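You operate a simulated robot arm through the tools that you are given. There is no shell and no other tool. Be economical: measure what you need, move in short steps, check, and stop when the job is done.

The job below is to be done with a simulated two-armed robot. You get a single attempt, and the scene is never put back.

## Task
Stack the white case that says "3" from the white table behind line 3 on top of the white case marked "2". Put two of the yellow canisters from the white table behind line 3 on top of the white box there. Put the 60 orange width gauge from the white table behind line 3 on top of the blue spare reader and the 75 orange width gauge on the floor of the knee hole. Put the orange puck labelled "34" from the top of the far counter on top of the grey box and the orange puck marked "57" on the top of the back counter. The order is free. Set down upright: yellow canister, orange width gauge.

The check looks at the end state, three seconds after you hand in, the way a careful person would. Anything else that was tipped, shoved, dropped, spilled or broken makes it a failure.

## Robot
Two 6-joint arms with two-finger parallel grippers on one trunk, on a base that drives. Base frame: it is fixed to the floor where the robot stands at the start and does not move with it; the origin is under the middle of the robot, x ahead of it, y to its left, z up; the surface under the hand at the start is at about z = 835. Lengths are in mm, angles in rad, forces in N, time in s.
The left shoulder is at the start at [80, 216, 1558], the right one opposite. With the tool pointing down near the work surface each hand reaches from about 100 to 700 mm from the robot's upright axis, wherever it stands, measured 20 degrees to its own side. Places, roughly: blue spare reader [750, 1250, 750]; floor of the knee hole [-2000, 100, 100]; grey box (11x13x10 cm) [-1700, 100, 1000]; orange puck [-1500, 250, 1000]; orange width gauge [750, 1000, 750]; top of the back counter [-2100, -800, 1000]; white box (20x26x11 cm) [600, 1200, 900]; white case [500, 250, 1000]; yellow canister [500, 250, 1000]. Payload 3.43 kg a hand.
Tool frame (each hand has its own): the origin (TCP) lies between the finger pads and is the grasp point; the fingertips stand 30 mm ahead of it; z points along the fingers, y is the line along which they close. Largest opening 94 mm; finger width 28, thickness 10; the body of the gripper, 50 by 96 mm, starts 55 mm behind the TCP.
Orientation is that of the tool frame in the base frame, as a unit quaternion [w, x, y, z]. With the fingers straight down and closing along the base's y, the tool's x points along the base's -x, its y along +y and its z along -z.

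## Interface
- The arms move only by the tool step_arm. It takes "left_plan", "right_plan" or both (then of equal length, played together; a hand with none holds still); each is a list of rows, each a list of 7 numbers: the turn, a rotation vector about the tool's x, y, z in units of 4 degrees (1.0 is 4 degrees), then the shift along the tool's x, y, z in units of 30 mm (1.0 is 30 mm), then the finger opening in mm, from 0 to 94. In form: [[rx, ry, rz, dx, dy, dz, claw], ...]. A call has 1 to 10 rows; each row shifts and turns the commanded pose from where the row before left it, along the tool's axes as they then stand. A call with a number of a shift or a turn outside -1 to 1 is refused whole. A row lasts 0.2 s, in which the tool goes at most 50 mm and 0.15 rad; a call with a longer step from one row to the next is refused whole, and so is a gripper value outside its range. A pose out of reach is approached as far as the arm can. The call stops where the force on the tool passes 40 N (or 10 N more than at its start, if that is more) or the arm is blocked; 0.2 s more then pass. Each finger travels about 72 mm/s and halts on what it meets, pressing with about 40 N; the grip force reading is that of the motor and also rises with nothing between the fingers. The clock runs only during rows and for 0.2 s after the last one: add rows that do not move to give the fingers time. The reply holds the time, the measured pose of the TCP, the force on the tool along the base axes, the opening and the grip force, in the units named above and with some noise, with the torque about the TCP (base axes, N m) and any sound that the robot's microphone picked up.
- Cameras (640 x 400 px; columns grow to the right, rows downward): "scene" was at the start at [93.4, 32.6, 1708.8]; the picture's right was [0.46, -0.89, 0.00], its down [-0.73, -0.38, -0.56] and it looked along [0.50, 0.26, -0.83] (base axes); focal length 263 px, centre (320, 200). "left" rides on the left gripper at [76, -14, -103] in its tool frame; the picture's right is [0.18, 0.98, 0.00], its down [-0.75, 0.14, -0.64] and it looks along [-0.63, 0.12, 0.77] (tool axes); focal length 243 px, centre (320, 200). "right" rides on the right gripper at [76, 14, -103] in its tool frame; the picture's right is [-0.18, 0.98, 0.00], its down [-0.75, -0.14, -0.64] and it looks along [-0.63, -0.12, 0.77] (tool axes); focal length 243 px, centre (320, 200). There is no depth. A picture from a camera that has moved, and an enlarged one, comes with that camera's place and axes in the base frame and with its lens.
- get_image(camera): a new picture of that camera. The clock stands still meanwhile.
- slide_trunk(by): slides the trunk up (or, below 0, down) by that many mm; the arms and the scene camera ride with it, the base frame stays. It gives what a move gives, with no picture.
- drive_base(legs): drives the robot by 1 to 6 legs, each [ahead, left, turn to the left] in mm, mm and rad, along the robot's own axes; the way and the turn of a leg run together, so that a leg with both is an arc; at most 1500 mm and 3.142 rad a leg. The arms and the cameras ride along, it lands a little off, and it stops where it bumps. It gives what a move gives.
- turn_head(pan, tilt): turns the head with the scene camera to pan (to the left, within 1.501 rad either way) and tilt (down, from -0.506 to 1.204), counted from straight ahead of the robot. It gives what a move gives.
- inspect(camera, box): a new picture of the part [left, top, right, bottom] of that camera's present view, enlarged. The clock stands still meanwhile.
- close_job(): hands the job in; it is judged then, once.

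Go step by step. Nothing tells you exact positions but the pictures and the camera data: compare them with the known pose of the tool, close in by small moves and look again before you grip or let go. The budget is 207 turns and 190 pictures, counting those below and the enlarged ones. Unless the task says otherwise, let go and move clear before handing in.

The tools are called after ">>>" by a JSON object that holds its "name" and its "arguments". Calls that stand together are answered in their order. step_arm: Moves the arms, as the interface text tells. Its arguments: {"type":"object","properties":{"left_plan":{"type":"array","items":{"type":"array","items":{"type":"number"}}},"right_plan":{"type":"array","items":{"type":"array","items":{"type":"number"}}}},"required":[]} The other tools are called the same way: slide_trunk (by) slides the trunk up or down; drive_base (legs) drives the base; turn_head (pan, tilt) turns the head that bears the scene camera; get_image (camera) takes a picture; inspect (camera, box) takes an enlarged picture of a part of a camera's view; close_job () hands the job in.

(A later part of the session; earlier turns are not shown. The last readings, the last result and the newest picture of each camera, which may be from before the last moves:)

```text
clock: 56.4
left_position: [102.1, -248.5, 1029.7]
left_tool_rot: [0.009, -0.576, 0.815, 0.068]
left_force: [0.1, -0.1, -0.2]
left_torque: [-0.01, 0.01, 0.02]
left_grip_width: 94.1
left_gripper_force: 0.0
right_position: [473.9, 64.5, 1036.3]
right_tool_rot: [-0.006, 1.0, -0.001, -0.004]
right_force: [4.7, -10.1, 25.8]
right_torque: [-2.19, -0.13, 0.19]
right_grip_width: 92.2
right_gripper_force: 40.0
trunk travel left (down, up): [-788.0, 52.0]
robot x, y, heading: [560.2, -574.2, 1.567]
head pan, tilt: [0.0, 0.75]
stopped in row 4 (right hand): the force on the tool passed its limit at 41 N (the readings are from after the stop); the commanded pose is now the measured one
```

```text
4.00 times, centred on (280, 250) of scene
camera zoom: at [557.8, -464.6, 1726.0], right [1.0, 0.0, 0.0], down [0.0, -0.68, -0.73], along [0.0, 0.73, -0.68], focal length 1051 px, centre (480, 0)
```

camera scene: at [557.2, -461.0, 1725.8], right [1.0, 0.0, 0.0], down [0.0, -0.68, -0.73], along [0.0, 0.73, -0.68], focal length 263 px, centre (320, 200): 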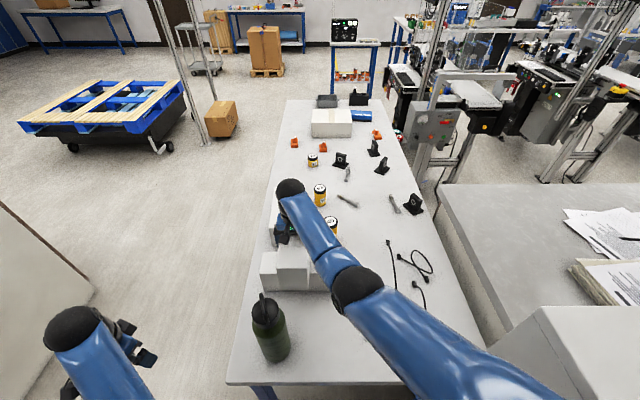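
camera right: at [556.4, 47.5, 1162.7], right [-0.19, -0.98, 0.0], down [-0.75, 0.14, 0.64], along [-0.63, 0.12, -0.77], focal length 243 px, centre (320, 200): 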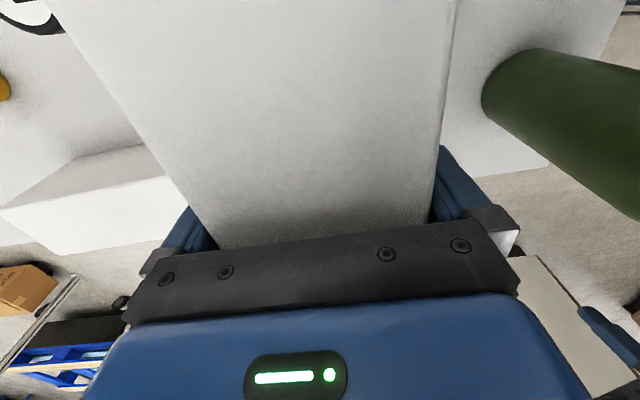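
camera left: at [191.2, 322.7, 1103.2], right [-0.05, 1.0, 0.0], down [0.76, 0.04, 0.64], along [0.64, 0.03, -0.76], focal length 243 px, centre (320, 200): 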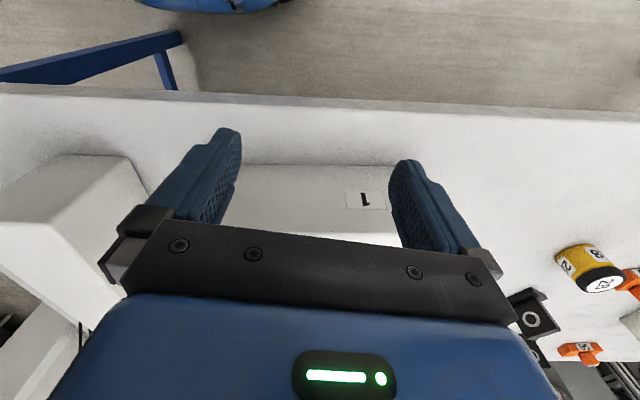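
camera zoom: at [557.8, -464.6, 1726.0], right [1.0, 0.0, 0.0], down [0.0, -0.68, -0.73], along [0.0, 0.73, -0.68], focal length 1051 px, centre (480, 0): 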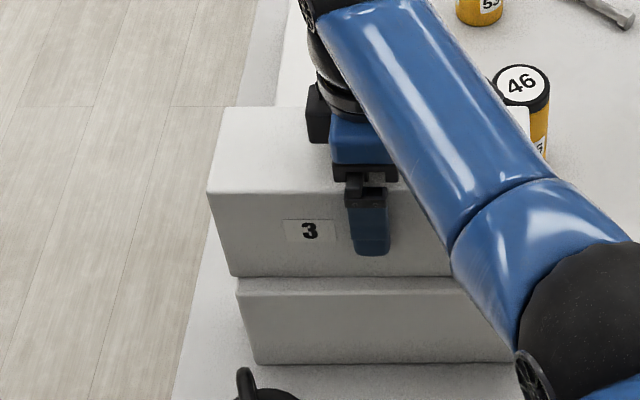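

Contact came a bit earlier than expected, so case 2's top is at about 955 and its centre about [481, 51]. I'll lift 12 mm, correct the offset and tilt, and come down again gently.

>>> {"name": "step_arm", "arguments": {"right_plan": [[0, 0, 0, 0, 0, -0.4, 40], [-0.17, 0.11, 0, 0.23, 0.38, 0, 40], [0, 0, 0, 0, 0, 0, 40]]}}

>>> {"name": "inspect", "arguments": {"camera": "scene", "box": [220, 200, 340, 300]}}

```text
clock: 57.2
left_position: [101.3, -248.5, 1028.9]
left_tool_rot: [0.008, -0.576, 0.815, 0.066]
left_force: [0.8, 0.1, 0.4]
left_torque: [0.0, -0.02, 0.05]
left_grip_width: 94.0
left_gripper_force: 0.0
right_position: [481.6, 53.5, 1044.3]
right_tool_rot: [-0.001, 1.0, -0.002, 0.001]
right_force: [0.3, -0.6, -4.1]
right_torque: [0.04, 0.0, -0.01]
right_grip_width: 92.2
right_gripper_force: 40.1
trunk travel left (down, up): [-788.0, 52.0]
robot x, y, heading: [558.0, -577.2, 1.567]
head pan, tilt: [0.0, 0.75]
```

```text
4.00 times, centred on (280, 250) of scene
camera zoom: at [557.3, -462.7, 1725.8], right [1.0, 0.0, 0.0], down [0.0, -0.68, -0.73], along [0.0, 0.73, -0.68], focal length 1051 px, centre (480, 0)
```

zoom: 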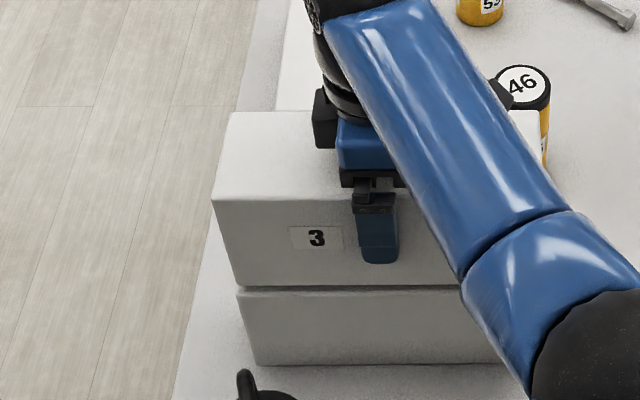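

>>> {"name": "step_arm", "arguments": {"right_plan": [[0, 0, 0, 0.17, 0, 0.12, 40], [0, 0, 0, 0, 0, 0.1, 40], [0, 0, 0, 0, 0, 0, 40]]}}

```text
clock: 58.0
left_position: [101.2, -247.0, 1028.5]
left_tool_rot: [0.009, -0.576, 0.815, 0.066]
left_force: [0.3, -0.3, -0.5]
left_torque: [-0.01, 0.0, 0.02]
left_grip_width: 94.1
left_gripper_force: 0.2
right_position: [485.8, 54.8, 1038.1]
right_tool_rot: [0.001, 1.0, -0.002, 0.001]
right_force: [-0.5, 0.6, -4.4]
right_torque: [-0.01, 0.04, 0.01]
right_grip_width: 92.0
right_gripper_force: 40.4
trunk travel left (down, up): [-788.0, 52.0]
robot x, y, heading: [559.0, -578.6, 1.567]
head pan, tilt: [0.0, 0.75]
```

>>> {"name": "step_arm", "arguments": {"right_plan": [[0, 0, 0, 0, 0, 0.08, 40], [0, 0, 0, 0, 0, 0.05, 40], [0, 0, 0, 0, 0, 0, 40]]}}

```text
clock: 58.8
left_position: [101.9, -246.4, 1029.1]
left_tool_rot: [0.008, -0.575, 0.815, 0.067]
left_force: [0.2, 0.1, -0.3]
left_torque: [0.03, 0.02, 0.02]
left_grip_width: 94.0
left_gripper_force: 0.1
right_position: [486.4, 54.2, 1035.9]
right_tool_rot: [-0.003, 1.0, -0.002, 0.0]
right_force: [0.7, 0.4, 11.2]
right_torque: [-0.23, 1.4, -0.08]
right_grip_width: 91.9
right_gripper_force: 39.4
trunk travel left (down, up): [-788.0, 52.0]
robot x, y, heading: [558.8, -572.2, 1.566]
head pan, tilt: [0.0, 0.75]
```

In contact. Open and rise straight up slowly.

>>> {"name": "step_arm", "arguments": {"right_plan": [[0, 0, 0, 0, 0, 0, 94], [0, 0, 0, 0, 0, 0, 94], [0, 0, 0, 0, 0, -0.1, 94], [0, 0, 0, 0, 0, -0.3, 94], [0, 0, 0, 0, 0, -0.3, 94]]}}

>>> {"name": "inspect", "arguments": {"camera": "scene", "box": [220, 200, 340, 300]}}

```text
clock: 60.0
left_position: [103.0, -247.6, 1028.3]
left_tool_rot: [0.008, -0.576, 0.815, 0.067]
left_force: [0.2, -0.6, 0.1]
left_torque: [-0.01, 0.01, -0.01]
left_grip_width: 94.0
left_gripper_force: 0.2
right_position: [486.7, 53.6, 1056.0]
right_tool_rot: [0.001, 1.0, -0.001, 0.001]
right_force: [0.0, 0.0, 0.2]
right_torque: [0.0, 0.0, 0.0]
right_grip_width: 93.9
right_gripper_force: 0.0
trunk travel left (down, up): [-788.0, 52.0]
robot x, y, heading: [558.3, -575.3, 1.571]
head pan, tilt: [0.0, 0.75]
```

```text
4.00 times, centred on (280, 250) of scene
camera zoom: at [557.1, -462.2, 1725.8], right [1.0, 0.0, 0.0], down [0.0, -0.68, -0.73], along [0.0, 0.73, -0.68], focal length 1051 px, centre (480, 0)
```

zoom: 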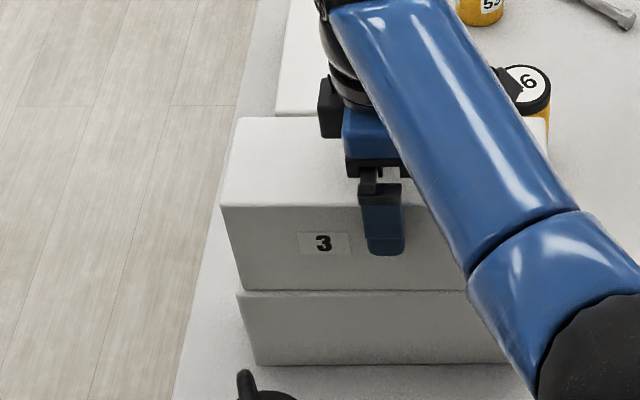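

Released cleanly. Rise using the trunk for a straight lift, then look.

>>> {"name": "slide_trunk", "arguments": {"by": 50}}

>>> {"name": "step_arm", "arguments": {"right_plan": [[0, 0, 0, 0, 0, -0.4, 94], [0, 0, 0, 0, 0, -0.4, 94], [0, 0, 0, 0, 0, -0.4, 94]]}}

>>> {"name": "get_image", "arguments": {"camera": "scene"}}

```text
clock: 61.0
left_position: [102.3, -247.0, 1079.1]
left_tool_rot: [0.008, -0.577, 0.814, 0.067]
left_force: [-1.1, -0.2, -0.6]
left_torque: [0.0, -0.02, -0.02]
left_grip_width: 93.9
left_gripper_force: 0.1
right_position: [487.3, 54.5, 1105.7]
right_tool_rot: [0.0, 1.0, -0.002, 0.001]
right_force: [0.1, -0.4, 0.5]
right_torque: [0.04, -0.04, 0.01]
right_grip_width: 94.4
right_gripper_force: 0.1
trunk travel left (down, up): [-838.0, 2.0]
robot x, y, heading: [556.4, -575.5, 1.568]
head pan, tilt: [0.0, 0.75]
```

```text
clock: 61.8
left_position: [102.0, -246.5, 1079.1]
left_tool_rot: [0.008, -0.576, 0.814, 0.066]
left_force: [-0.6, 0.1, 0.9]
left_torque: [-0.02, 0.01, -0.01]
left_grip_width: 94.0
left_gripper_force: 0.1
right_position: [487.1, 53.9, 1142.4]
right_tool_rot: [0.0, 1.0, -0.001, 0.001]
right_force: [-0.3, -0.2, -0.1]
right_torque: [0.0, 0.06, 0.02]
right_grip_width: 93.9
right_gripper_force: 0.0
trunk travel left (down, up): [-838.0, 2.0]
robot x, y, heading: [555.5, -578.0, 1.566]
head pan, tilt: [0.0, 0.75]
```

```text
154 pictures are left
camera scene: at [556.8, -461.6, 1775.8], right [1.0, 0.0, 0.0], down [0.0, -0.68, -0.73], along [0.0, 0.73, -0.68], focal length 263 px, centre (320, 200)
```

scene: 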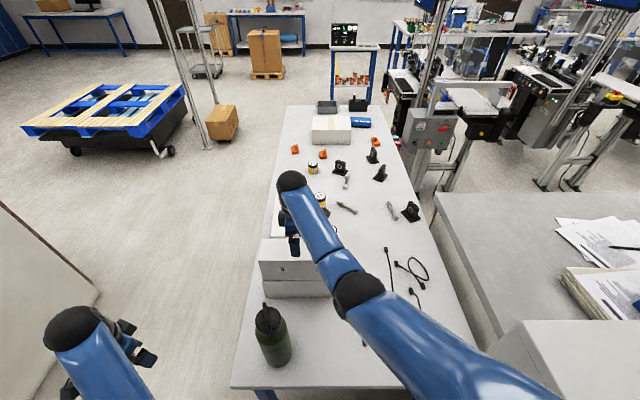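

Case 3 is stacked. Next I go round to the table's long side with hands high, to work on canisters and gauges.

>>> {"name": "step_arm", "arguments": {"right_plan": [[0, 0, 0, 1, 0, 0, 94], [0, 0, 0, 1, 0, 0, 94], [0, 0, 0, 1, 0, 0, 94], [0, 0, 0, 1, 0, 0, 94], [0, 0, 0, 1, 0, 0, 94]]}}

>>> {"name": "drive_base", "arguments": {"legs": [[-450, 0, 0], [0, 1000, 0], [0, 0, -1.567], [0, 1500, 0], [0, 275, 0]]}}

>>> {"name": "turn_head", "arguments": {"pan": 0.2, "tilt": 0.65}}

>>> {"name": "get_image", "arguments": {"camera": "scene"}}

```text
clock: 63.0
left_position: [102.3, -246.7, 1079.5]
left_tool_rot: [0.009, -0.576, 0.815, 0.067]
left_force: [0.2, -0.5, 0.7]
left_torque: [0.0, 0.03, 0.01]
left_grip_width: 94.4
left_gripper_force: 0.1
right_position: [638.6, 56.0, 1142.5]
right_tool_rot: [0.0, 1.0, -0.001, 0.001]
right_force: [0.2, 0.0, -0.3]
right_torque: [-0.03, 0.01, 0.03]
right_grip_width: 94.1
right_gripper_force: 0.1
trunk travel left (down, up): [-838.0, 2.0]
robot x, y, heading: [556.2, -575.5, 1.57]
head pan, tilt: [0.0, 0.75]
```

```text
clock: 82.8
left_position: [-93.3, 1212.9, 1079.9]
left_tool_rot: [0.052, 0.169, 0.983, 0.042]
left_force: [-0.2, -1.1, -0.3]
left_torque: [-0.01, -0.02, 0.01]
left_grip_width: 94.0
left_gripper_force: 0.1
right_position: [207.7, 676.1, 1142.4]
right_tool_rot: [0.001, -0.706, 0.708, 0.001]
right_force: [-0.3, 0.2, -0.4]
right_torque: [0.0, 0.01, 0.03]
right_grip_width: 93.9
right_gripper_force: 0.1
trunk travel left (down, up): [-838.0, 2.0]
robot x, y, heading: [-419.0, 758.5, -0.002]
head pan, tilt: [0.0, 0.75]
```

```text
clock: 83.5
left_position: [-93.0, 1215.2, 1079.5]
left_tool_rot: [0.053, 0.169, 0.983, 0.041]
left_force: [0.7, -0.3, -0.9]
left_torque: [-0.01, 0.0, -0.01]
left_grip_width: 93.9
left_gripper_force: 0.1
right_position: [209.2, 679.8, 1142.7]
right_tool_rot: [-0.001, -0.706, 0.709, 0.0]
right_force: [-0.2, 0.2, 0.4]
right_torque: [0.01, 0.0, -0.01]
right_grip_width: 94.3
right_gripper_force: 0.2
trunk travel left (down, up): [-838.0, 2.0]
robot x, y, heading: [-422.7, 760.5, -0.007]
head pan, tilt: [0.201, 0.649]
```

```text
153 pictures are left
camera scene: at [-305.3, 775.9, 1784.4], right [0.2, -0.98, 0.0], down [-0.59, -0.12, -0.8], along [0.78, 0.16, -0.6], focal length 263 px, centre (320, 200)
```

scene: 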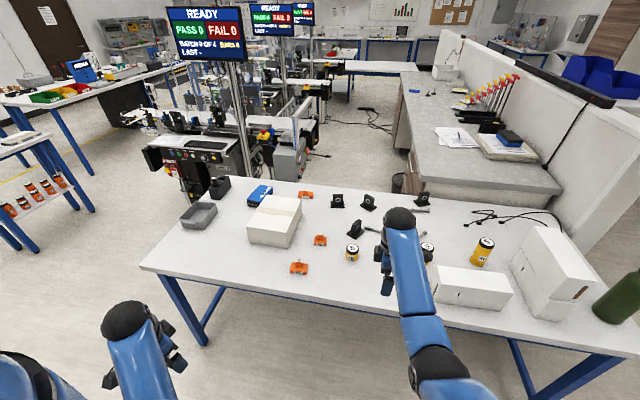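

Good view of the whole table. Zooming in for labels and positions.

>>> {"name": "inspect", "arguments": {"camera": "scene", "box": [170, 170, 330, 290]}}

>>> {"name": "inspect", "arguments": {"camera": "scene", "box": [280, 210, 440, 310]}}

```text
3.33 times, centred on (250, 230) of scene
camera zoom: at [-305.3, 775.9, 1784.4], right [0.2, -0.98, 0.0], down [-0.59, -0.12, -0.8], along [0.78, 0.16, -0.6], focal length 876 px, centre (553, 100)
```

zoom: 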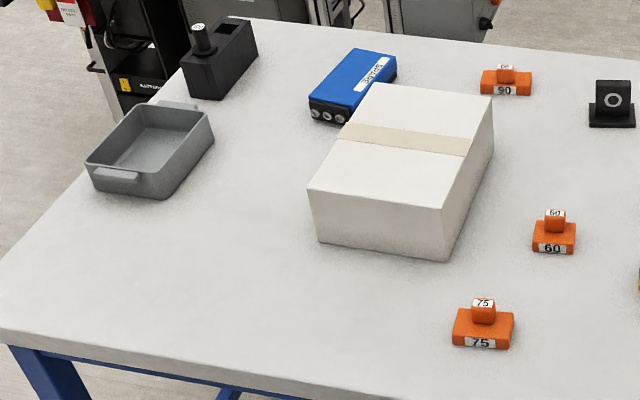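

```text
4.00 times, centred on (360, 260) of scene
camera zoom: at [-305.3, 775.9, 1784.4], right [0.2, -0.98, 0.0], down [-0.59, -0.12, -0.8], along [0.78, 0.16, -0.6], focal length 1051 px, centre (160, -40)
```

zoom: 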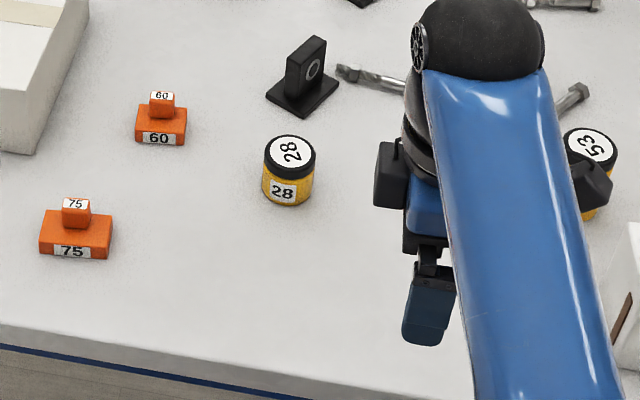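

Clear labels: 60 ≈ [575, 957], 75 ≈ [394, 1014], canister 28 ≈ [517, 792], 53 ≈ [571, 472], box top x 515–772, y 1097–1298. I straighten both hands now, still away from the table.

>>> {"name": "step_arm", "arguments": {"right_plan": [[0, 0, 1, 0, 0, 0, 94], [0, 0, 1, 0, 0, 0, 94], [0, 0, 1, 0, 0, 0, 94], [0, 0, 1, 0, 0, 0, 94], [0, 0, 1, 0, 0, 0, 94], [0, 0, 1, 0, 0, 0, 94], [0, 0, 1, 0, 0, 0, 94], [0, 0, 1, 0, 0, 0, 94], [0, 0, 1, 0, 0, 0, 94], [0, 0, 1, 0, 0, 0, 94]], "left_plan": [[0.24, 0.31, -0.98, -0.2, 0, 0, 94], [0.24, 0.31, -0.98, -0.2, 0, 0, 94], [0.24, 0.31, -0.98, -0.2, 0, 0, 94], [0.24, 0.31, -0.98, -0.2, 0, 0, 94], [0.24, 0.31, -0.98, -0.2, 0, 0, 94], [0, 0, 0, -0.3, -0.9, 0, 94], [0, 0, 0, -0.3, -0.9, 0, 94], [0, 0, 0, -0.3, -0.9, 0, 94], [0, 0, 0, -0.3, -0.9, 0, 94], [0, 0, 0, -0.3, -0.9, 0, 94]]}}

>>> {"name": "step_arm", "arguments": {"right_plan": [[0, 0, 1, 0, 0, 0, 94], [0, 0, 1, 0, 0, 0, 94], [0, 0, 1, 0, 0, 0, 94], [0, 0, 1, 0, 0, 0, 94], [0, 0, 1, 0, 0, 0, 94], [0, 0, 1, 0, 0, 0, 94], [0, 0, 1, 0, 0, 0, 94], [0, 0, 1, 0, 0, 0, 94], [0, 0, 1, 0, 0, 0, 94], [0, 0, 1, 0, 0, 0, 94]]}}

>>> {"name": "step_arm", "arguments": {"right_plan": [[0, 0, 1, 0, -0.9, 0, 94], [0, 0, 1, 0, -0.9, 0, 94], [0, 0, 0.5, 0, -0.9, 0, 94], [0, 0, 0, 0, -0.9, 0, 94], [0, 0, 0, 0, -0.9, 0, 94], [0, 0, 0, 0, -0.9, 0, 94]]}}

>>> {"name": "drive_base", "arguments": {"legs": [[440, -40, 0.005]]}}

>>> {"name": "get_image", "arguments": {"camera": "scene"}}

```text
clock: 85.7
left_position: [-12.5, 1076.7, 1039.5]
left_tool_rot: [-0.001, -0.001, 1.0, 0.0]
left_force: [1.5, 0.6, 0.8]
left_torque: [-0.01, 0.0, -0.03]
left_grip_width: 94.1
left_gripper_force: 0.0
left hand out of reach, approached as far as the arm can: row 1, 2, 3, 4, 5, 7
right_position: [208.6, 680.7, 1141.9]
right_tool_rot: [-0.001, -0.42, 0.907, 0.0]
right_force: [0.0, 0.0, 0.0]
right_torque: [-0.04, 0.02, -0.01]
right_grip_width: 93.9
right_gripper_force: 0.1
trunk travel left (down, up): [-838.0, 2.0]
robot x, y, heading: [-423.0, 760.1, 0.001]
head pan, tilt: [0.201, 0.649]
```

```text
clock: 87.9
left_position: [-12.9, 1077.0, 1039.4]
left_tool_rot: [-0.002, -0.001, 1.0, -0.001]
left_force: [0.1, -0.5, 0.7]
left_torque: [0.02, 0.01, 0.02]
left_grip_width: 93.9
left_gripper_force: 0.0
right_position: [211.2, 681.4, 1142.8]
right_tool_rot: [0.0, -0.085, 0.996, -0.001]
right_force: [-0.1, -0.2, -0.6]
right_torque: [0.02, -0.03, 0.03]
right_grip_width: 94.0
right_gripper_force: 0.1
trunk travel left (down, up): [-838.0, 2.0]
robot x, y, heading: [-420.3, 765.3, -0.003]
head pan, tilt: [0.201, 0.649]
```

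```text
clock: 89.3
left_position: [-12.4, 1075.8, 1039.3]
left_tool_rot: [0.0, -0.001, 1.0, 0.0]
left_force: [-0.9, -0.4, 0.5]
left_torque: [0.02, 0.0, 0.03]
left_grip_width: 93.8
left_gripper_force: 0.1
right_position: [216.3, 518.6, 1140.9]
right_tool_rot: [0.0, 0.002, 1.0, 0.0]
right_force: [0.6, 0.7, 0.2]
right_torque: [0.02, 0.0, 0.0]
right_grip_width: 93.7
right_gripper_force: 0.0
trunk travel left (down, up): [-838.0, 2.0]
robot x, y, heading: [-420.0, 760.3, -0.003]
head pan, tilt: [0.201, 0.649]
```

```text
clock: 92.0
left_position: [427.0, 1038.2, 1041.1]
left_tool_rot: [0.0, -0.002, 1.0, -0.001]
left_force: [0.1, -0.2, 1.1]
left_torque: [0.01, 0.0, 0.01]
left_grip_width: 94.1
left_gripper_force: 0.1
right_position: [656.8, 479.8, 1144.6]
right_tool_rot: [0.0, 0.0, 1.0, 0.0]
right_force: [0.5, 0.2, -0.4]
right_torque: [-0.03, -0.02, 0.01]
right_grip_width: 94.0
right_gripper_force: 0.0
trunk travel left (down, up): [-838.0, 2.0]
robot x, y, heading: [19.8, 720.2, -0.003]
head pan, tilt: [0.201, 0.649]
```

```text
150 pictures are left
camera scene: at [132.3, 737.7, 1784.7], right [0.2, -0.98, 0.0], down [-0.59, -0.12, -0.8], along [0.78, 0.16, -0.6], focal length 263 px, centre (320, 200)
```

scene: 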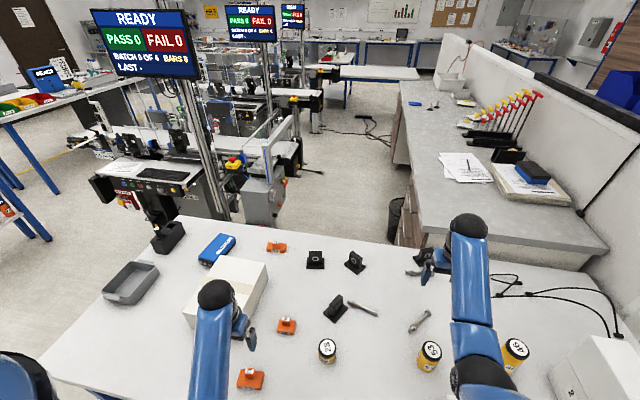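

Moving left hand over canister 28 and right hand over 53.

>>> {"name": "step_arm", "arguments": {"right_plan": [[0, 0, 0, 0.33, -0.02, 0.53, 94], [0, 0, 0, 0.33, -0.02, 0.53, 94], [0, 0, 0, 0.33, -0.02, 0.53, 94], [0, 0, 0, 0.33, -0.02, 0.53, 94], [0, 0, 0, 0.33, -0.02, 0.53, 94], [0, 0, 0, 0.33, -0.02, 0.53, 94], [0, 0, 0, 0.33, -0.02, 0.53, 94], [0, 0, 0, 0.33, -0.02, 0.53, 94], [0, 0, 0, 0.33, 0, 0.53, 94]], "left_plan": [[0, 0, 0, -0.34, -0.91, 0.1, 94], [0, 0, 0, -0.34, -0.91, 0.1, 94], [0, 0, 0, -0.34, -0.91, 0.1, 94], [0, 0, 0, -0.34, -0.91, 0.1, 94], [0, 0, 0, -0.34, -0.91, 0.1, 94], [0, 0, 0, -0.34, -0.91, 0.1, 94], [0, 0, 0, -0.34, -0.91, 0.1, 94], [0, 0, 0, -0.34, -0.91, 0.1, 94], [0, 0, 0, -0.34, -0.91, 0.1, 94]]}}

>>> {"name": "get_image", "arguments": {"camera": "right"}}

>>> {"name": "get_image", "arguments": {"camera": "left"}}

```text
clock: 94.0
left_position: [520.6, 790.7, 1011.3]
left_tool_rot: [0.0, -0.002, 1.0, 0.0]
left_force: [0.0, 0.4, -0.6]
left_torque: [0.03, 0.03, 0.0]
left_grip_width: 94.0
left_gripper_force: 0.0
right_position: [570.5, 474.4, 999.3]
right_tool_rot: [0.0, 0.001, 1.0, 0.0]
right_force: [-0.9, -0.5, 0.1]
right_torque: [0.01, 0.0, -0.01]
right_grip_width: 93.9
right_gripper_force: 0.0
trunk travel left (down, up): [-838.0, 2.0]
robot x, y, heading: [23.0, 720.1, -0.002]
head pan, tilt: [0.201, 0.649]
```

```text
149 pictures are left
camera right: at [494.9, 487.5, 1102.0], right [0.19, 0.98, 0.0], down [0.75, -0.14, 0.64], along [0.63, -0.12, -0.77], focal length 243 px, centre (320, 200)
```

right: 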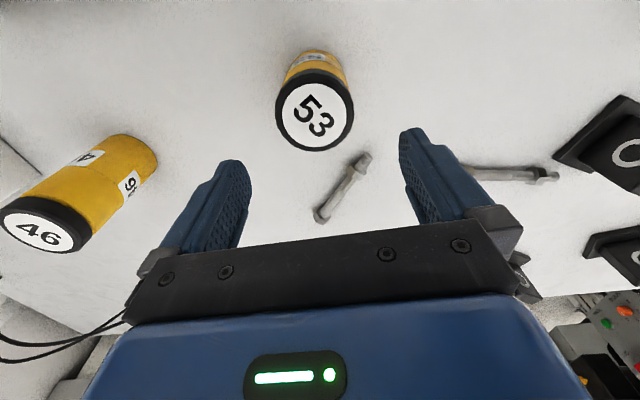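

```text
148 pictures are left
camera left: at [445.0, 774.8, 1114.9], right [-0.19, 0.98, 0.0], down [0.75, 0.14, 0.64], along [0.63, 0.12, -0.77], focal length 243 px, centre (320, 200)
```

left: 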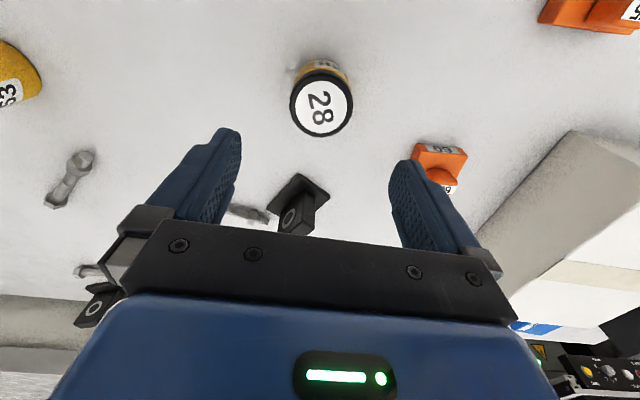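

Both are nearly centred. Fine-tune and descend with both hands.

>>> {"name": "step_arm", "arguments": {"right_plan": [[0, 0, 0, 0.32, -0.15, 0.6, 94], [0, 0, 0, 0, 0, 0.64, 94], [0, 0, 0, 0, 0, 0.64, 94], [0, 0, 0, 0, 0, 0.64, 94], [0, 0, 0, 0, 0, 0.64, 94], [0, 0, 0, 0, 0, 0.64, 94]], "left_plan": [[0, 0, 0, 0.05, 0, 0.72, 94], [0, 0, 0, 0, 0, 0.75, 94], [0, 0, 0, 0, 0, 0.75, 94], [0, 0, 0, 0, 0, 0.75, 94], [0, 0, 0, 0, 0, 0.75, 94], [0, 0, 0, 0, 0, 0.75, 94]]}}

>>> {"name": "get_image", "arguments": {"camera": "right"}}

>>> {"name": "get_image", "arguments": {"camera": "left"}}

>>> {"name": "inspect", "arguments": {"camera": "scene", "box": [270, 290, 480, 400]}}

```text
clock: 95.4
left_position: [519.6, 791.8, 878.5]
left_tool_rot: [-0.001, -0.002, 1.0, -0.001]
left_force: [-0.4, -0.4, 0.2]
left_torque: [-0.03, -0.01, 0.0]
left_grip_width: 94.3
left_gripper_force: 0.0
right_position: [561.0, 469.2, 883.3]
right_tool_rot: [0.0, 0.001, 1.0, -0.001]
right_force: [0.6, -0.6, -0.5]
right_torque: [0.0, 0.02, 0.0]
right_grip_width: 94.1
right_gripper_force: 0.1
trunk travel left (down, up): [-838.0, 2.0]
robot x, y, heading: [21.5, 718.0, 0.0]
head pan, tilt: [0.201, 0.649]
```

```text
147 pictures are left
camera right: at [484.8, 483.5, 987.3], right [0.19, 0.98, 0.0], down [0.75, -0.14, 0.64], along [0.63, -0.12, -0.77], focal length 243 px, centre (320, 200)
```

right: 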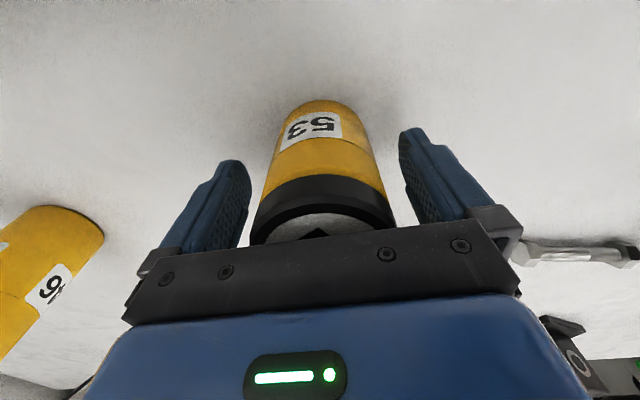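

```text
146 pictures are left
camera left: at [443.8, 776.3, 982.0], right [-0.19, 0.98, 0.0], down [0.75, 0.14, 0.64], along [0.63, 0.12, -0.77], focal length 243 px, centre (320, 200)
```

left: 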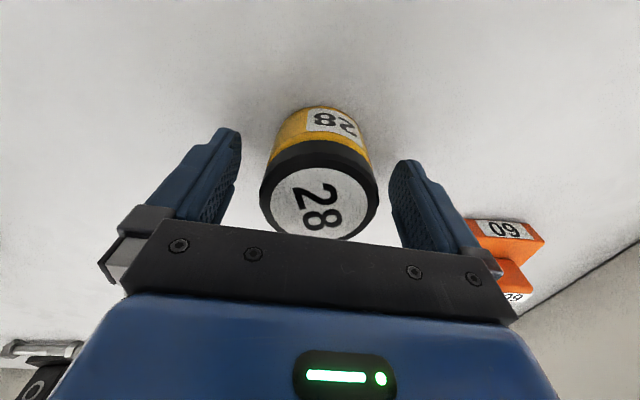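

```text
3.05 times, centred on (375, 345) of scene
camera zoom: at [137.0, 737.0, 1784.4], right [0.2, -0.98, 0.0], down [-0.59, -0.12, -0.8], along [0.78, 0.16, -0.61], focal length 801 px, centre (152, -242)
```

zoom: 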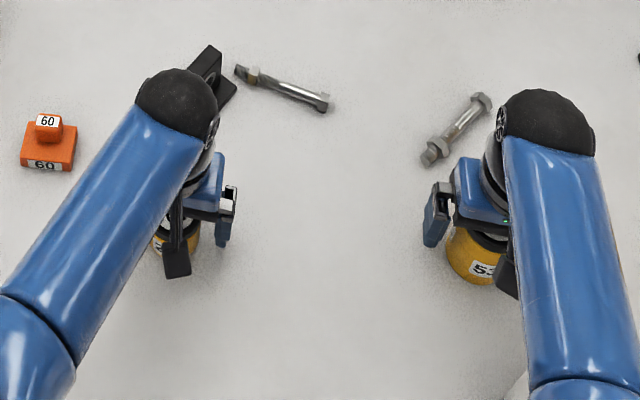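

Both straddled. Close both grippers and lift.

>>> {"name": "step_arm", "arguments": {"right_plan": [[0, 0, 0, 0, 0, 0, 70], [0, 0, 0, 0, 0, 0, 45], [0, 0, 0, 0, 0, 0, 30], [0, 0, 0, 0, 0, 0, 30], [0, 0, 0, 0, 0, -0.5, 30], [0, 0, 0, 0, 0, -0.7, 30]], "left_plan": [[0, 0, 0, 0, 0, 0, 70], [0, 0, 0, 0, 0, 0, 45], [0, 0, 0, 0, 0, 0, 30], [0, 0, 0, 0, 0, 0, 30], [0, 0, 0, 0, 0, -0.5, 30], [0, 0, 0, 0, 0, -0.7, 30]]}}

>>> {"name": "get_image", "arguments": {"camera": "right"}}

>>> {"name": "get_image", "arguments": {"camera": "left"}}

```text
clock: 96.8
left_position: [516.7, 792.5, 915.1]
left_tool_rot: [0.0, -0.002, 1.0, 0.0]
left_force: [0.3, 0.7, -1.0]
left_torque: [0.06, 0.03, 0.0]
left_grip_width: 57.6
left_gripper_force: 40.1
right_position: [559.0, 468.7, 922.0]
right_tool_rot: [0.0, 0.002, 1.0, -0.001]
right_force: [-0.5, 1.0, -1.3]
right_torque: [0.03, 0.02, -0.03]
right_grip_width: 57.9
right_gripper_force: 39.2
trunk travel left (down, up): [-838.0, 2.0]
robot x, y, heading: [21.0, 720.2, -0.003]
head pan, tilt: [0.201, 0.649]
```

```text
144 pictures are left
camera right: at [482.9, 483.1, 1025.0], right [0.19, 0.98, 0.0], down [0.75, -0.14, 0.64], along [0.63, -0.12, -0.77], focal length 243 px, centre (320, 200)
```

right: 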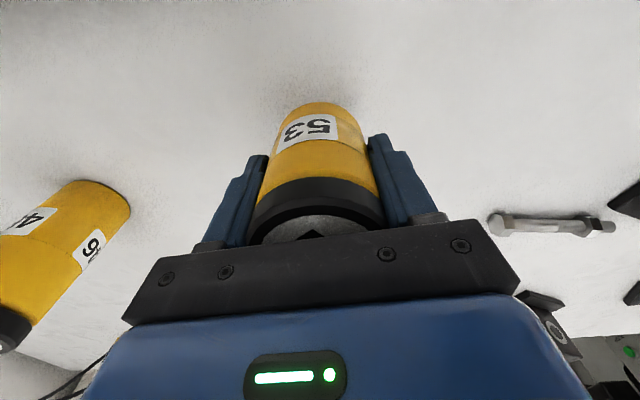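

```text
143 pictures are left
camera left: at [442.1, 777.3, 1019.5], right [-0.19, 0.98, 0.0], down [0.75, 0.15, 0.64], along [0.63, 0.12, -0.77], focal length 243 px, centre (320, 200)
```

left: 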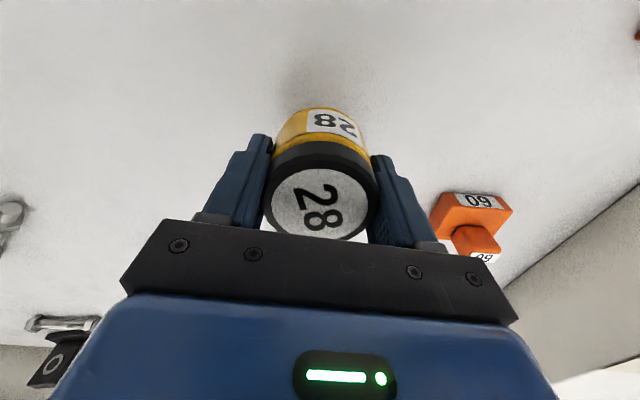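

Both canisters held. Lift to carry height and drive sideways to the box.

>>> {"name": "step_arm", "arguments": {"right_plan": [[0, 0, 0, 0, 0, -0.9, 30], [0, 0, 0, 0, 0, -0.9, 30], [0, 0, 0, 0, 0, -0.9, 30], [0, 0, 0, 0, 0, -0.9, 30], [0, 0, 0, 0, 0, -0.5, 30]], "left_plan": [[0, 0, 0, 0, 0, -0.9, 30], [0, 0, 0, 0, 0, -0.9, 30], [0, 0, 0, 0, 0, -0.9, 30], [0, 0, 0, 0, 0, -0.9, 30], [0, 0, 0, 0, 0, -0.5, 30]]}}

>>> {"name": "drive_base", "arguments": {"legs": [[0, 450, 0]]}}

>>> {"name": "get_image", "arguments": {"camera": "scene"}}

>>> {"name": "get_image", "arguments": {"camera": "left"}}

```text
clock: 98.0
left_position: [518.0, 794.1, 1037.4]
left_tool_rot: [0.0, -0.002, 1.0, -0.001]
left_force: [0.1, 0.3, -1.4]
left_torque: [0.0, -0.02, -0.02]
left_grip_width: 57.7
left_gripper_force: 40.1
right_position: [560.6, 468.9, 1043.7]
right_tool_rot: [-0.001, 0.0, 1.0, -0.001]
right_force: [0.3, -0.2, -1.6]
right_torque: [-0.01, 0.01, 0.05]
right_grip_width: 57.8
right_gripper_force: 39.8
trunk travel left (down, up): [-838.0, 2.0]
robot x, y, heading: [19.9, 721.3, -0.005]
head pan, tilt: [0.201, 0.649]
```

```text
clock: 100.7
left_position: [517.9, 1234.0, 1037.5]
left_tool_rot: [0.0, -0.003, 1.0, -0.001]
left_force: [-1.0, 0.2, -1.1]
left_torque: [0.03, -0.01, 0.01]
left_grip_width: 57.4
left_gripper_force: 39.8
right_position: [561.6, 910.5, 1041.9]
right_tool_rot: [0.001, -0.001, 1.0, 0.0]
right_force: [0.2, -0.4, -1.8]
right_torque: [0.01, -0.01, 0.02]
right_grip_width: 57.4
right_gripper_force: 40.2
trunk travel left (down, up): [-838.0, 2.0]
robot x, y, heading: [21.7, 1163.7, 0.002]
head pan, tilt: [0.201, 0.649]
```

```text
142 pictures are left
camera scene: at [136.2, 1175.5, 1784.4], right [0.2, -0.98, 0.0], down [-0.59, -0.12, -0.8], along [0.78, 0.16, -0.6], focal length 263 px, centre (320, 200)
```

scene: 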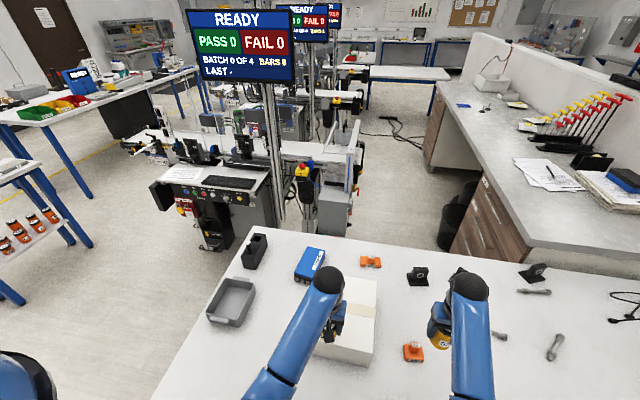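

```text
141 pictures are left
camera left: at [443.1, 1217.8, 1140.9], right [-0.19, 0.98, 0.0], down [0.75, 0.15, 0.64], along [0.63, 0.12, -0.77], focal length 243 px, centre (320, 200)
```

left: 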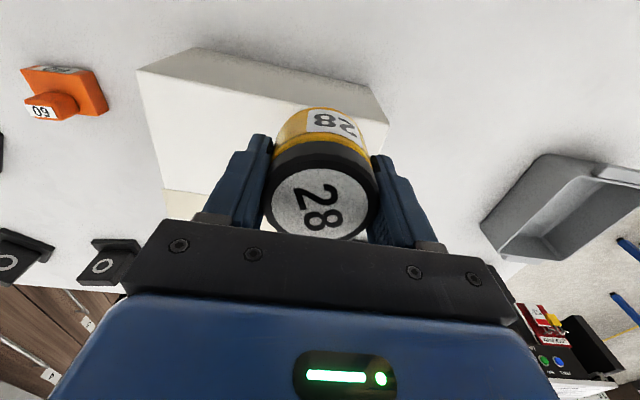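

Box top confirmed. Move the left canister over the back-left part of the box and lower.

>>> {"name": "step_arm", "arguments": {"left_plan": [[0, 0, 0, -0.8, 0.05, 0, 30], [0, 0, 0, -0.8, 0.05, 0, 30], [0, 0, 0, -0.8, 0.05, 0, 30], [0, 0, 0, -0.67, 0.05, 0, 30], [0, 0, 0, 0, 0, 0.5, 30], [0, 0, 0, 0, 0, 0.5, 30], [0, 0, 0, 0, 0, 0, 30]]}}

>>> {"name": "get_image", "arguments": {"camera": "left"}}

>>> {"name": "inspect", "arguments": {"camera": "scene", "box": [280, 240, 420, 370]}}

```text
clock: 102.3
left_position: [611.3, 1243.0, 1006.9]
left_tool_rot: [-0.002, -0.005, 1.0, -0.001]
left_force: [0.7, -0.3, -2.3]
left_torque: [0.03, 0.01, -0.04]
left_grip_width: 58.0
left_gripper_force: 40.0
right_position: [561.9, 912.4, 1044.9]
right_tool_rot: [-0.001, -0.001, 1.0, -0.001]
right_force: [-0.1, -0.2, -2.2]
right_torque: [-0.02, 0.0, -0.02]
right_grip_width: 58.1
right_gripper_force: 39.9
trunk travel left (down, up): [-838.0, 2.0]
robot x, y, heading: [19.3, 1162.6, 0.003]
head pan, tilt: [0.201, 0.649]
```

```text
140 pictures are left
camera left: at [535.7, 1227.2, 1110.4], right [-0.19, 0.98, 0.0], down [0.75, 0.15, 0.64], along [0.63, 0.12, -0.77], focal length 243 px, centre (320, 200)
```

left: 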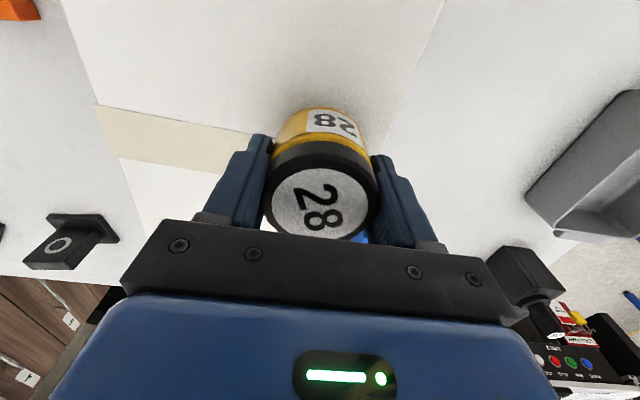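

```text
3.08 times, centred on (350, 305) of scene
camera zoom: at [136.4, 1179.6, 1784.4], right [0.2, -0.98, 0.0], down [-0.59, -0.12, -0.8], along [0.78, 0.16, -0.61], focal length 808 px, centre (228, -123)
```

zoom: 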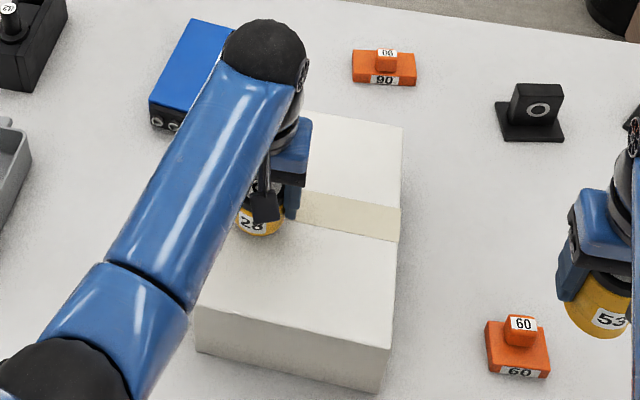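

>>> {"name": "step_arm", "arguments": {"left_plan": [[0, 0, 0, 0, -0.4, 0.2, 30], [0, 0, 0, 0, 0, 0.2, 30], [0, 0, 0, 0, 0, 0.1, 30], [0, 0, 0, 0, 0, 0, 30]]}}

```text
clock: 103.3
left_position: [611.3, 1230.3, 992.6]
left_tool_rot: [-0.001, -0.004, 1.0, -0.001]
left_force: [0.0, 0.0, -1.4]
left_torque: [-0.02, 0.01, 0.01]
left_grip_width: 57.6
left_gripper_force: 40.2
right_position: [561.3, 912.5, 1043.6]
right_tool_rot: [0.0, -0.001, 1.0, -0.001]
right_force: [-0.1, -0.8, -1.9]
right_torque: [0.02, -0.02, 0.01]
right_grip_width: 57.8
right_gripper_force: 39.4
trunk travel left (down, up): [-838.0, 2.0]
robot x, y, heading: [19.8, 1160.7, 0.004]
head pan, tilt: [0.201, 0.649]
```

>>> {"name": "step_arm", "arguments": {"left_plan": [[0, 0, 0, 0, 0, 0.1, 30], [0, 0, 0, 0, 0, 0.07, 30], [0, 0, 0, 0, 0, 0, 30]]}}

>>> {"name": "inspect", "arguments": {"camera": "left", "box": [200, 60, 440, 260]}}

```text
clock: 104.1
left_position: [610.7, 1230.4, 988.3]
left_tool_rot: [0.0, -0.003, 1.0, 0.0]
left_force: [-0.3, 1.5, 13.2]
left_torque: [0.29, 0.25, -0.02]
left_grip_width: 57.7
left_gripper_force: 40.3
right_position: [560.6, 913.0, 1044.0]
right_tool_rot: [0.0, -0.001, 1.0, -0.002]
right_force: [1.0, 0.0, -2.1]
right_torque: [0.01, -0.03, -0.04]
right_grip_width: 57.8
right_gripper_force: 39.8
trunk travel left (down, up): [-838.0, 2.0]
robot x, y, heading: [20.2, 1160.2, 0.003]
head pan, tilt: [0.201, 0.649]
```

```text
2.00 times, centred on (320, 160) of left
camera zoom: at [534.7, 1214.3, 1092.3], right [-0.19, 0.98, 0.0], down [0.75, 0.15, 0.64], along [0.63, 0.12, -0.77], focal length 485 px, centre (320, 280)
```

zoom: 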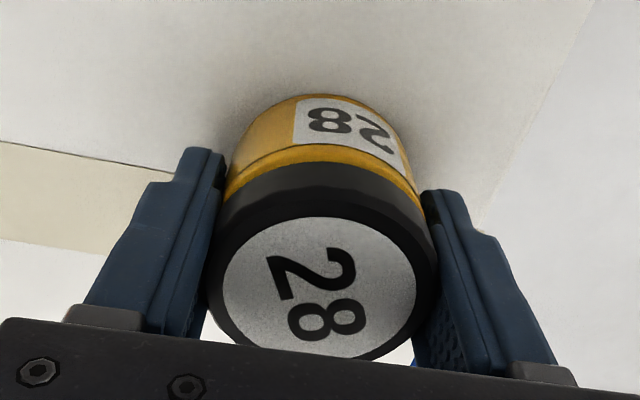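

Contact at the expected height. Release and rise.

>>> {"name": "step_arm", "arguments": {"left_plan": [[0, 0, 0, 0, 0, 0, 60], [0, 0, 0, 0, 0, 0, 75], [0, 0, 0, 0, 0, 0, 90], [0, 0, 0, 0, 0, -0.3, 90], [0, 0, 0, 0, 0, -0.8, 90], [0, 0, 0, 0, 0, -1, 90], [0, 0, 0, 0, 0, -1, 90]]}}

>>> {"name": "get_image", "arguments": {"camera": "left"}}

```text
clock: 105.7
left_position: [609.3, 1230.6, 1081.1]
left_tool_rot: [-0.001, -0.003, 1.0, -0.001]
left_force: [-0.2, 0.8, 0.9]
left_torque: [0.03, 0.01, 0.01]
left_grip_width: 89.8
left_gripper_force: 0.0
right_position: [561.8, 911.7, 1044.2]
right_tool_rot: [0.0, -0.001, 1.0, -0.001]
right_force: [-1.0, -1.3, -2.3]
right_torque: [-0.01, 0.0, -0.01]
right_grip_width: 57.7
right_gripper_force: 39.5
trunk travel left (down, up): [-838.0, 2.0]
robot x, y, heading: [20.3, 1160.3, 0.003]
head pan, tilt: [0.201, 0.649]
```

```text
137 pictures are left
camera left: at [533.7, 1215.3, 1184.0], right [-0.19, 0.98, 0.0], down [0.75, 0.15, 0.64], along [0.63, 0.12, -0.77], focal length 243 px, centre (320, 200)
```

left: 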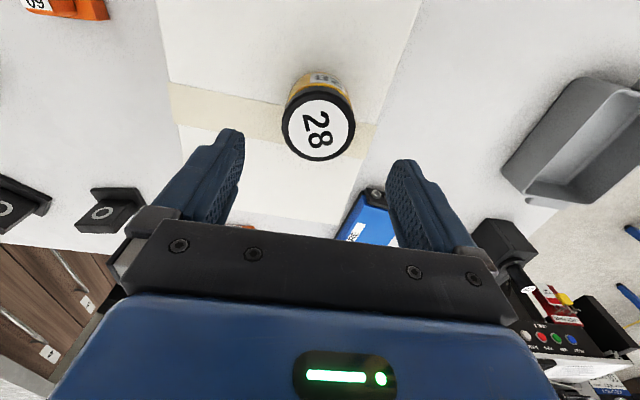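

Canister 28 stands. Move the left hand aside and bring 53 over the near-right part of the box.

>>> {"name": "step_arm", "arguments": {"left_plan": [[0, 0, 0, 0.2, 0.9, 0, 90], [0, 0, 0, 0.2, 0.9, 0, 90], [0, 0, 0, 0.2, 0.9, 0, 90], [0, 0, 0, 0.2, 0.9, 0, 90], [0, 0, 0, 0.2, 0.9, 0, 90], [0, 0, 0, 0.2, 0.9, 0, 90], [0, 0, 0, 0.2, 0.9, 0, 90], [0, 0, 0, 0.2, 0.9, 0, 90]], "right_plan": [[0, 0, 0, 0, 0, 0, 30], [0, 0, 0, 0, 0.5, 0, 30], [0, 0, 0, 0.04, 1, 0, 30], [0, 0, 0, 0.04, 1, 0, 30], [0, 0, 0, 0.04, 1, 0, 30], [0, 0, 0, 0.04, 1, 0, 30], [0, 0, 0, 0.04, 1, 0, 30], [0, 0, 0, 0.04, 1, 0, 30]]}}

>>> {"name": "step_arm", "arguments": {"right_plan": [[0, 0, 0, 0, 1, 0, 30], [0, 0, 0, 0, 0.1, 0, 30], [0, 0, 0, 0, 0, 0.5, 30], [0, 0, 0, 0, 0, 0.5, 30], [0, 0, 0, 0, 0, 0, 30]]}}

>>> {"name": "get_image", "arguments": {"camera": "right"}}

>>> {"name": "get_image", "arguments": {"camera": "scene"}}

```text
clock: 107.5
left_position: [562.2, 1447.5, 1076.2]
left_tool_rot: [0.0, -0.003, 1.0, -0.001]
left_force: [-0.1, 0.9, -0.3]
left_torque: [-0.01, -0.02, -0.03]
left_grip_width: 89.8
left_gripper_force: 0.0
left hand out of reach, approached as far as the arm can: row 8
right_position: [554.9, 1109.6, 1045.0]
right_tool_rot: [0.0, -0.001, 1.0, -0.002]
right_force: [-0.2, 0.2, -2.0]
right_torque: [-0.03, -0.02, -0.02]
right_grip_width: 57.7
right_gripper_force: 40.7
trunk travel left (down, up): [-838.0, 2.0]
robot x, y, heading: [24.1, 1159.4, -0.003]
head pan, tilt: [0.201, 0.649]
```

```text
clock: 108.7
left_position: [563.9, 1447.3, 1077.1]
left_tool_rot: [0.0, -0.003, 1.0, 0.0]
left_force: [-1.0, 0.6, 0.1]
left_torque: [0.0, 0.0, 0.01]
left_grip_width: 90.1
left_gripper_force: 0.0
right_position: [553.5, 1140.8, 1013.8]
right_tool_rot: [-0.001, 0.0, 1.0, -0.001]
right_force: [0.1, -1.0, -2.1]
right_torque: [-0.01, -0.01, 0.05]
right_grip_width: 58.1
right_gripper_force: 40.5
trunk travel left (down, up): [-838.0, 2.0]
robot x, y, heading: [21.0, 1159.2, 0.002]
head pan, tilt: [0.201, 0.649]
```

```text
136 pictures are left
camera right: at [477.1, 1155.4, 1116.2], right [0.18, 0.98, 0.0], down [0.75, -0.14, 0.64], along [0.63, -0.12, -0.77], focal length 243 px, centre (320, 200)
```

right: 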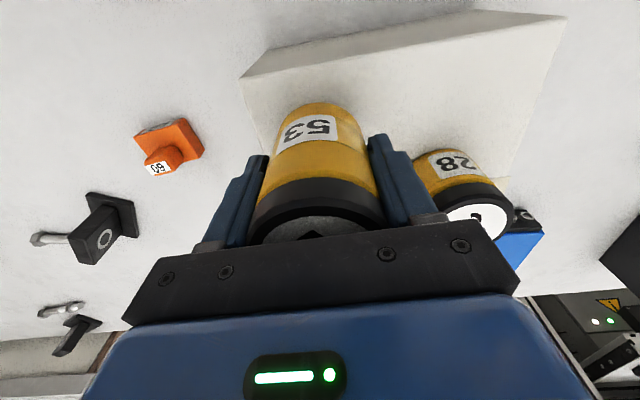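

```text
135 pictures are left
camera scene: at [136.0, 1180.0, 1784.4], right [0.2, -0.98, 0.0], down [-0.59, -0.12, -0.8], along [0.78, 0.16, -0.6], focal length 263 px, centre (320, 200)
```

scene: 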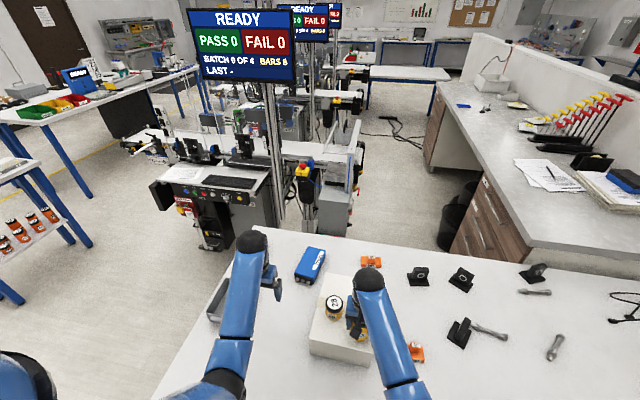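

>>> {"name": "step_arm", "arguments": {"right_plan": [[0, 0, 0, 0, 0, 0.3, 30], [0, 0, 0, 0, 0, 0.25, 30], [0, 0, 0, 0, 0, 0.07, 30], [0, 0, 0, 0, 0, 0.06, 30], [0, 0, 0, 0, 0, 0, 30]]}}

```text
clock: 109.9
left_position: [562.3, 1445.3, 1079.4]
left_tool_rot: [0.001, -0.003, 1.0, 0.0]
left_force: [-0.3, 0.1, 0.0]
left_torque: [0.03, 0.01, 0.01]
left_grip_width: 90.0
left_gripper_force: 0.0
right_position: [552.8, 1140.5, 994.2]
right_tool_rot: [0.002, -0.002, 1.0, 0.001]
right_force: [-1.8, -1.7, 13.0]
right_torque: [0.26, 0.19, -0.02]
right_grip_width: 57.9
right_gripper_force: 39.6
trunk travel left (down, up): [-838.0, 2.0]
robot x, y, heading: [22.6, 1159.8, 0.006]
head pan, tilt: [0.201, 0.649]
```

Contact. Release to 78 mm and rise.

>>> {"name": "step_arm", "arguments": {"right_plan": [[0, 0, 0, 0, 0, 0, 66], [0, 0, 0, 0, 0, 0, 76], [0, 0, 0, 0, 0, 0, 78], [0, 0, 0, 0, 0, -0.3, 78], [0, 0, 0, 0, 0, -0.8, 78], [0, 0, 0, 0, 0, -1, 78], [0, 0, 0, 0, 0, -1, 78]]}}

>>> {"name": "get_image", "arguments": {"camera": "right"}}

```text
clock: 111.5
left_position: [562.4, 1446.9, 1076.7]
left_tool_rot: [0.0, -0.003, 1.0, -0.001]
left_force: [0.7, -1.0, 0.1]
left_torque: [0.0, 0.0, 0.01]
left_grip_width: 89.8
left_gripper_force: 0.0
right_position: [554.2, 1140.8, 1087.6]
right_tool_rot: [-0.001, -0.001, 1.0, -0.001]
right_force: [-0.2, 0.4, 0.4]
right_torque: [0.0, -0.01, 0.01]
right_grip_width: 78.1
right_gripper_force: 0.0
trunk travel left (down, up): [-838.0, 2.0]
robot x, y, heading: [20.1, 1160.4, 0.006]
head pan, tilt: [0.201, 0.649]
```

```text
134 pictures are left
camera right: at [477.8, 1154.5, 1189.6], right [0.18, 0.98, 0.0], down [0.75, -0.14, 0.64], along [0.63, -0.12, -0.77], focal length 243 px, centre (320, 200)
```

right: 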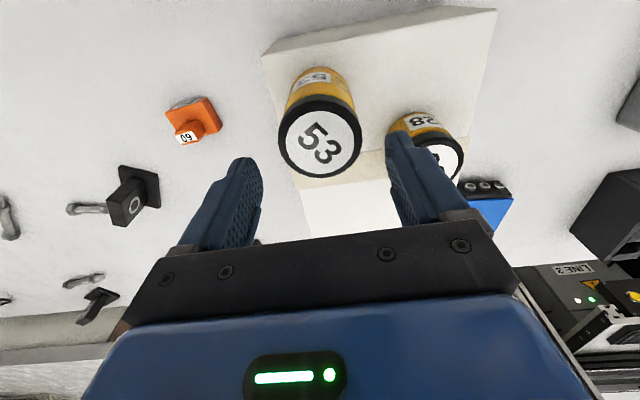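

Both canisters are on the box, upright. Next: right hand goes over gauge 60.

>>> {"name": "step_arm", "arguments": {"right_plan": [[0, 0, 0, -0.1, -0.88, 0, 78], [0, 0, 0, -0.1, -0.88, 0, 78], [0, 0, 0, -0.1, -0.88, 0, 78], [0, 0, 0, -0.1, -0.88, 0.2, 78], [0, 0, 0, -0.1, -0.88, 0.5, 78], [0, 0, 0, -0.1, -0.88, 0.8, 78], [0, 0, 0, -0.1, -0.85, 0.9, 78]]}}

>>> {"name": "get_image", "arguments": {"camera": "right"}}

>>> {"name": "inspect", "arguments": {"camera": "right", "box": [220, 40, 420, 180]}}

```text
clock: 113.1
left_position: [562.5, 1446.8, 1077.6]
left_tool_rot: [0.0, -0.004, 1.0, 0.0]
left_force: [0.0, 0.3, -0.3]
left_torque: [0.01, -0.01, 0.02]
left_grip_width: 90.1
left_gripper_force: 0.0
right_position: [574.5, 953.6, 1010.9]
right_tool_rot: [0.0, 0.0, 1.0, -0.001]
right_force: [0.4, -0.1, -0.5]
right_torque: [0.02, -0.02, -0.03]
right_grip_width: 78.1
right_gripper_force: 0.0
trunk travel left (down, up): [-838.0, 2.0]
robot x, y, heading: [21.3, 1163.8, -0.002]
head pan, tilt: [0.201, 0.649]
```

```text
133 pictures are left
camera right: at [498.6, 968.1, 1114.7], right [0.18, 0.98, 0.0], down [0.75, -0.14, 0.64], along [0.63, -0.12, -0.77], focal length 243 px, centre (320, 200)
```

right: 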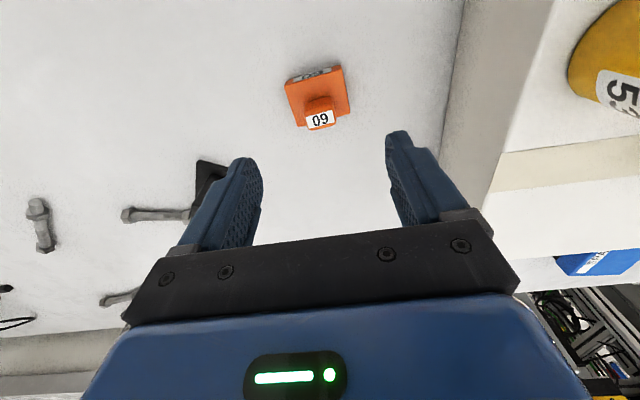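

```text
2.86 times, centred on (320, 110) of right
camera zoom: at [498.6, 968.1, 1114.7], right [0.18, 0.98, 0.0], down [0.75, -0.14, 0.64], along [0.63, -0.12, -0.77], focal length 693 px, centre (320, 457)
```

zoom: 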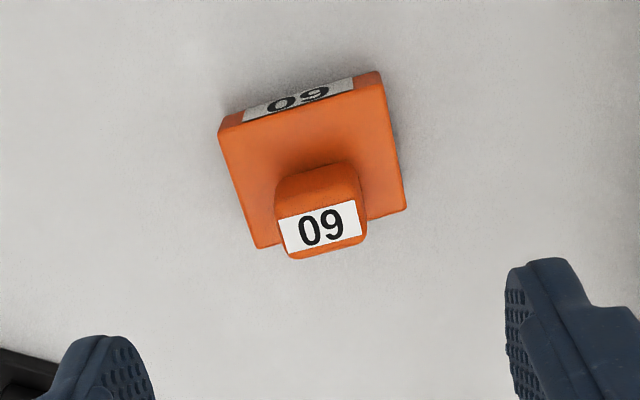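

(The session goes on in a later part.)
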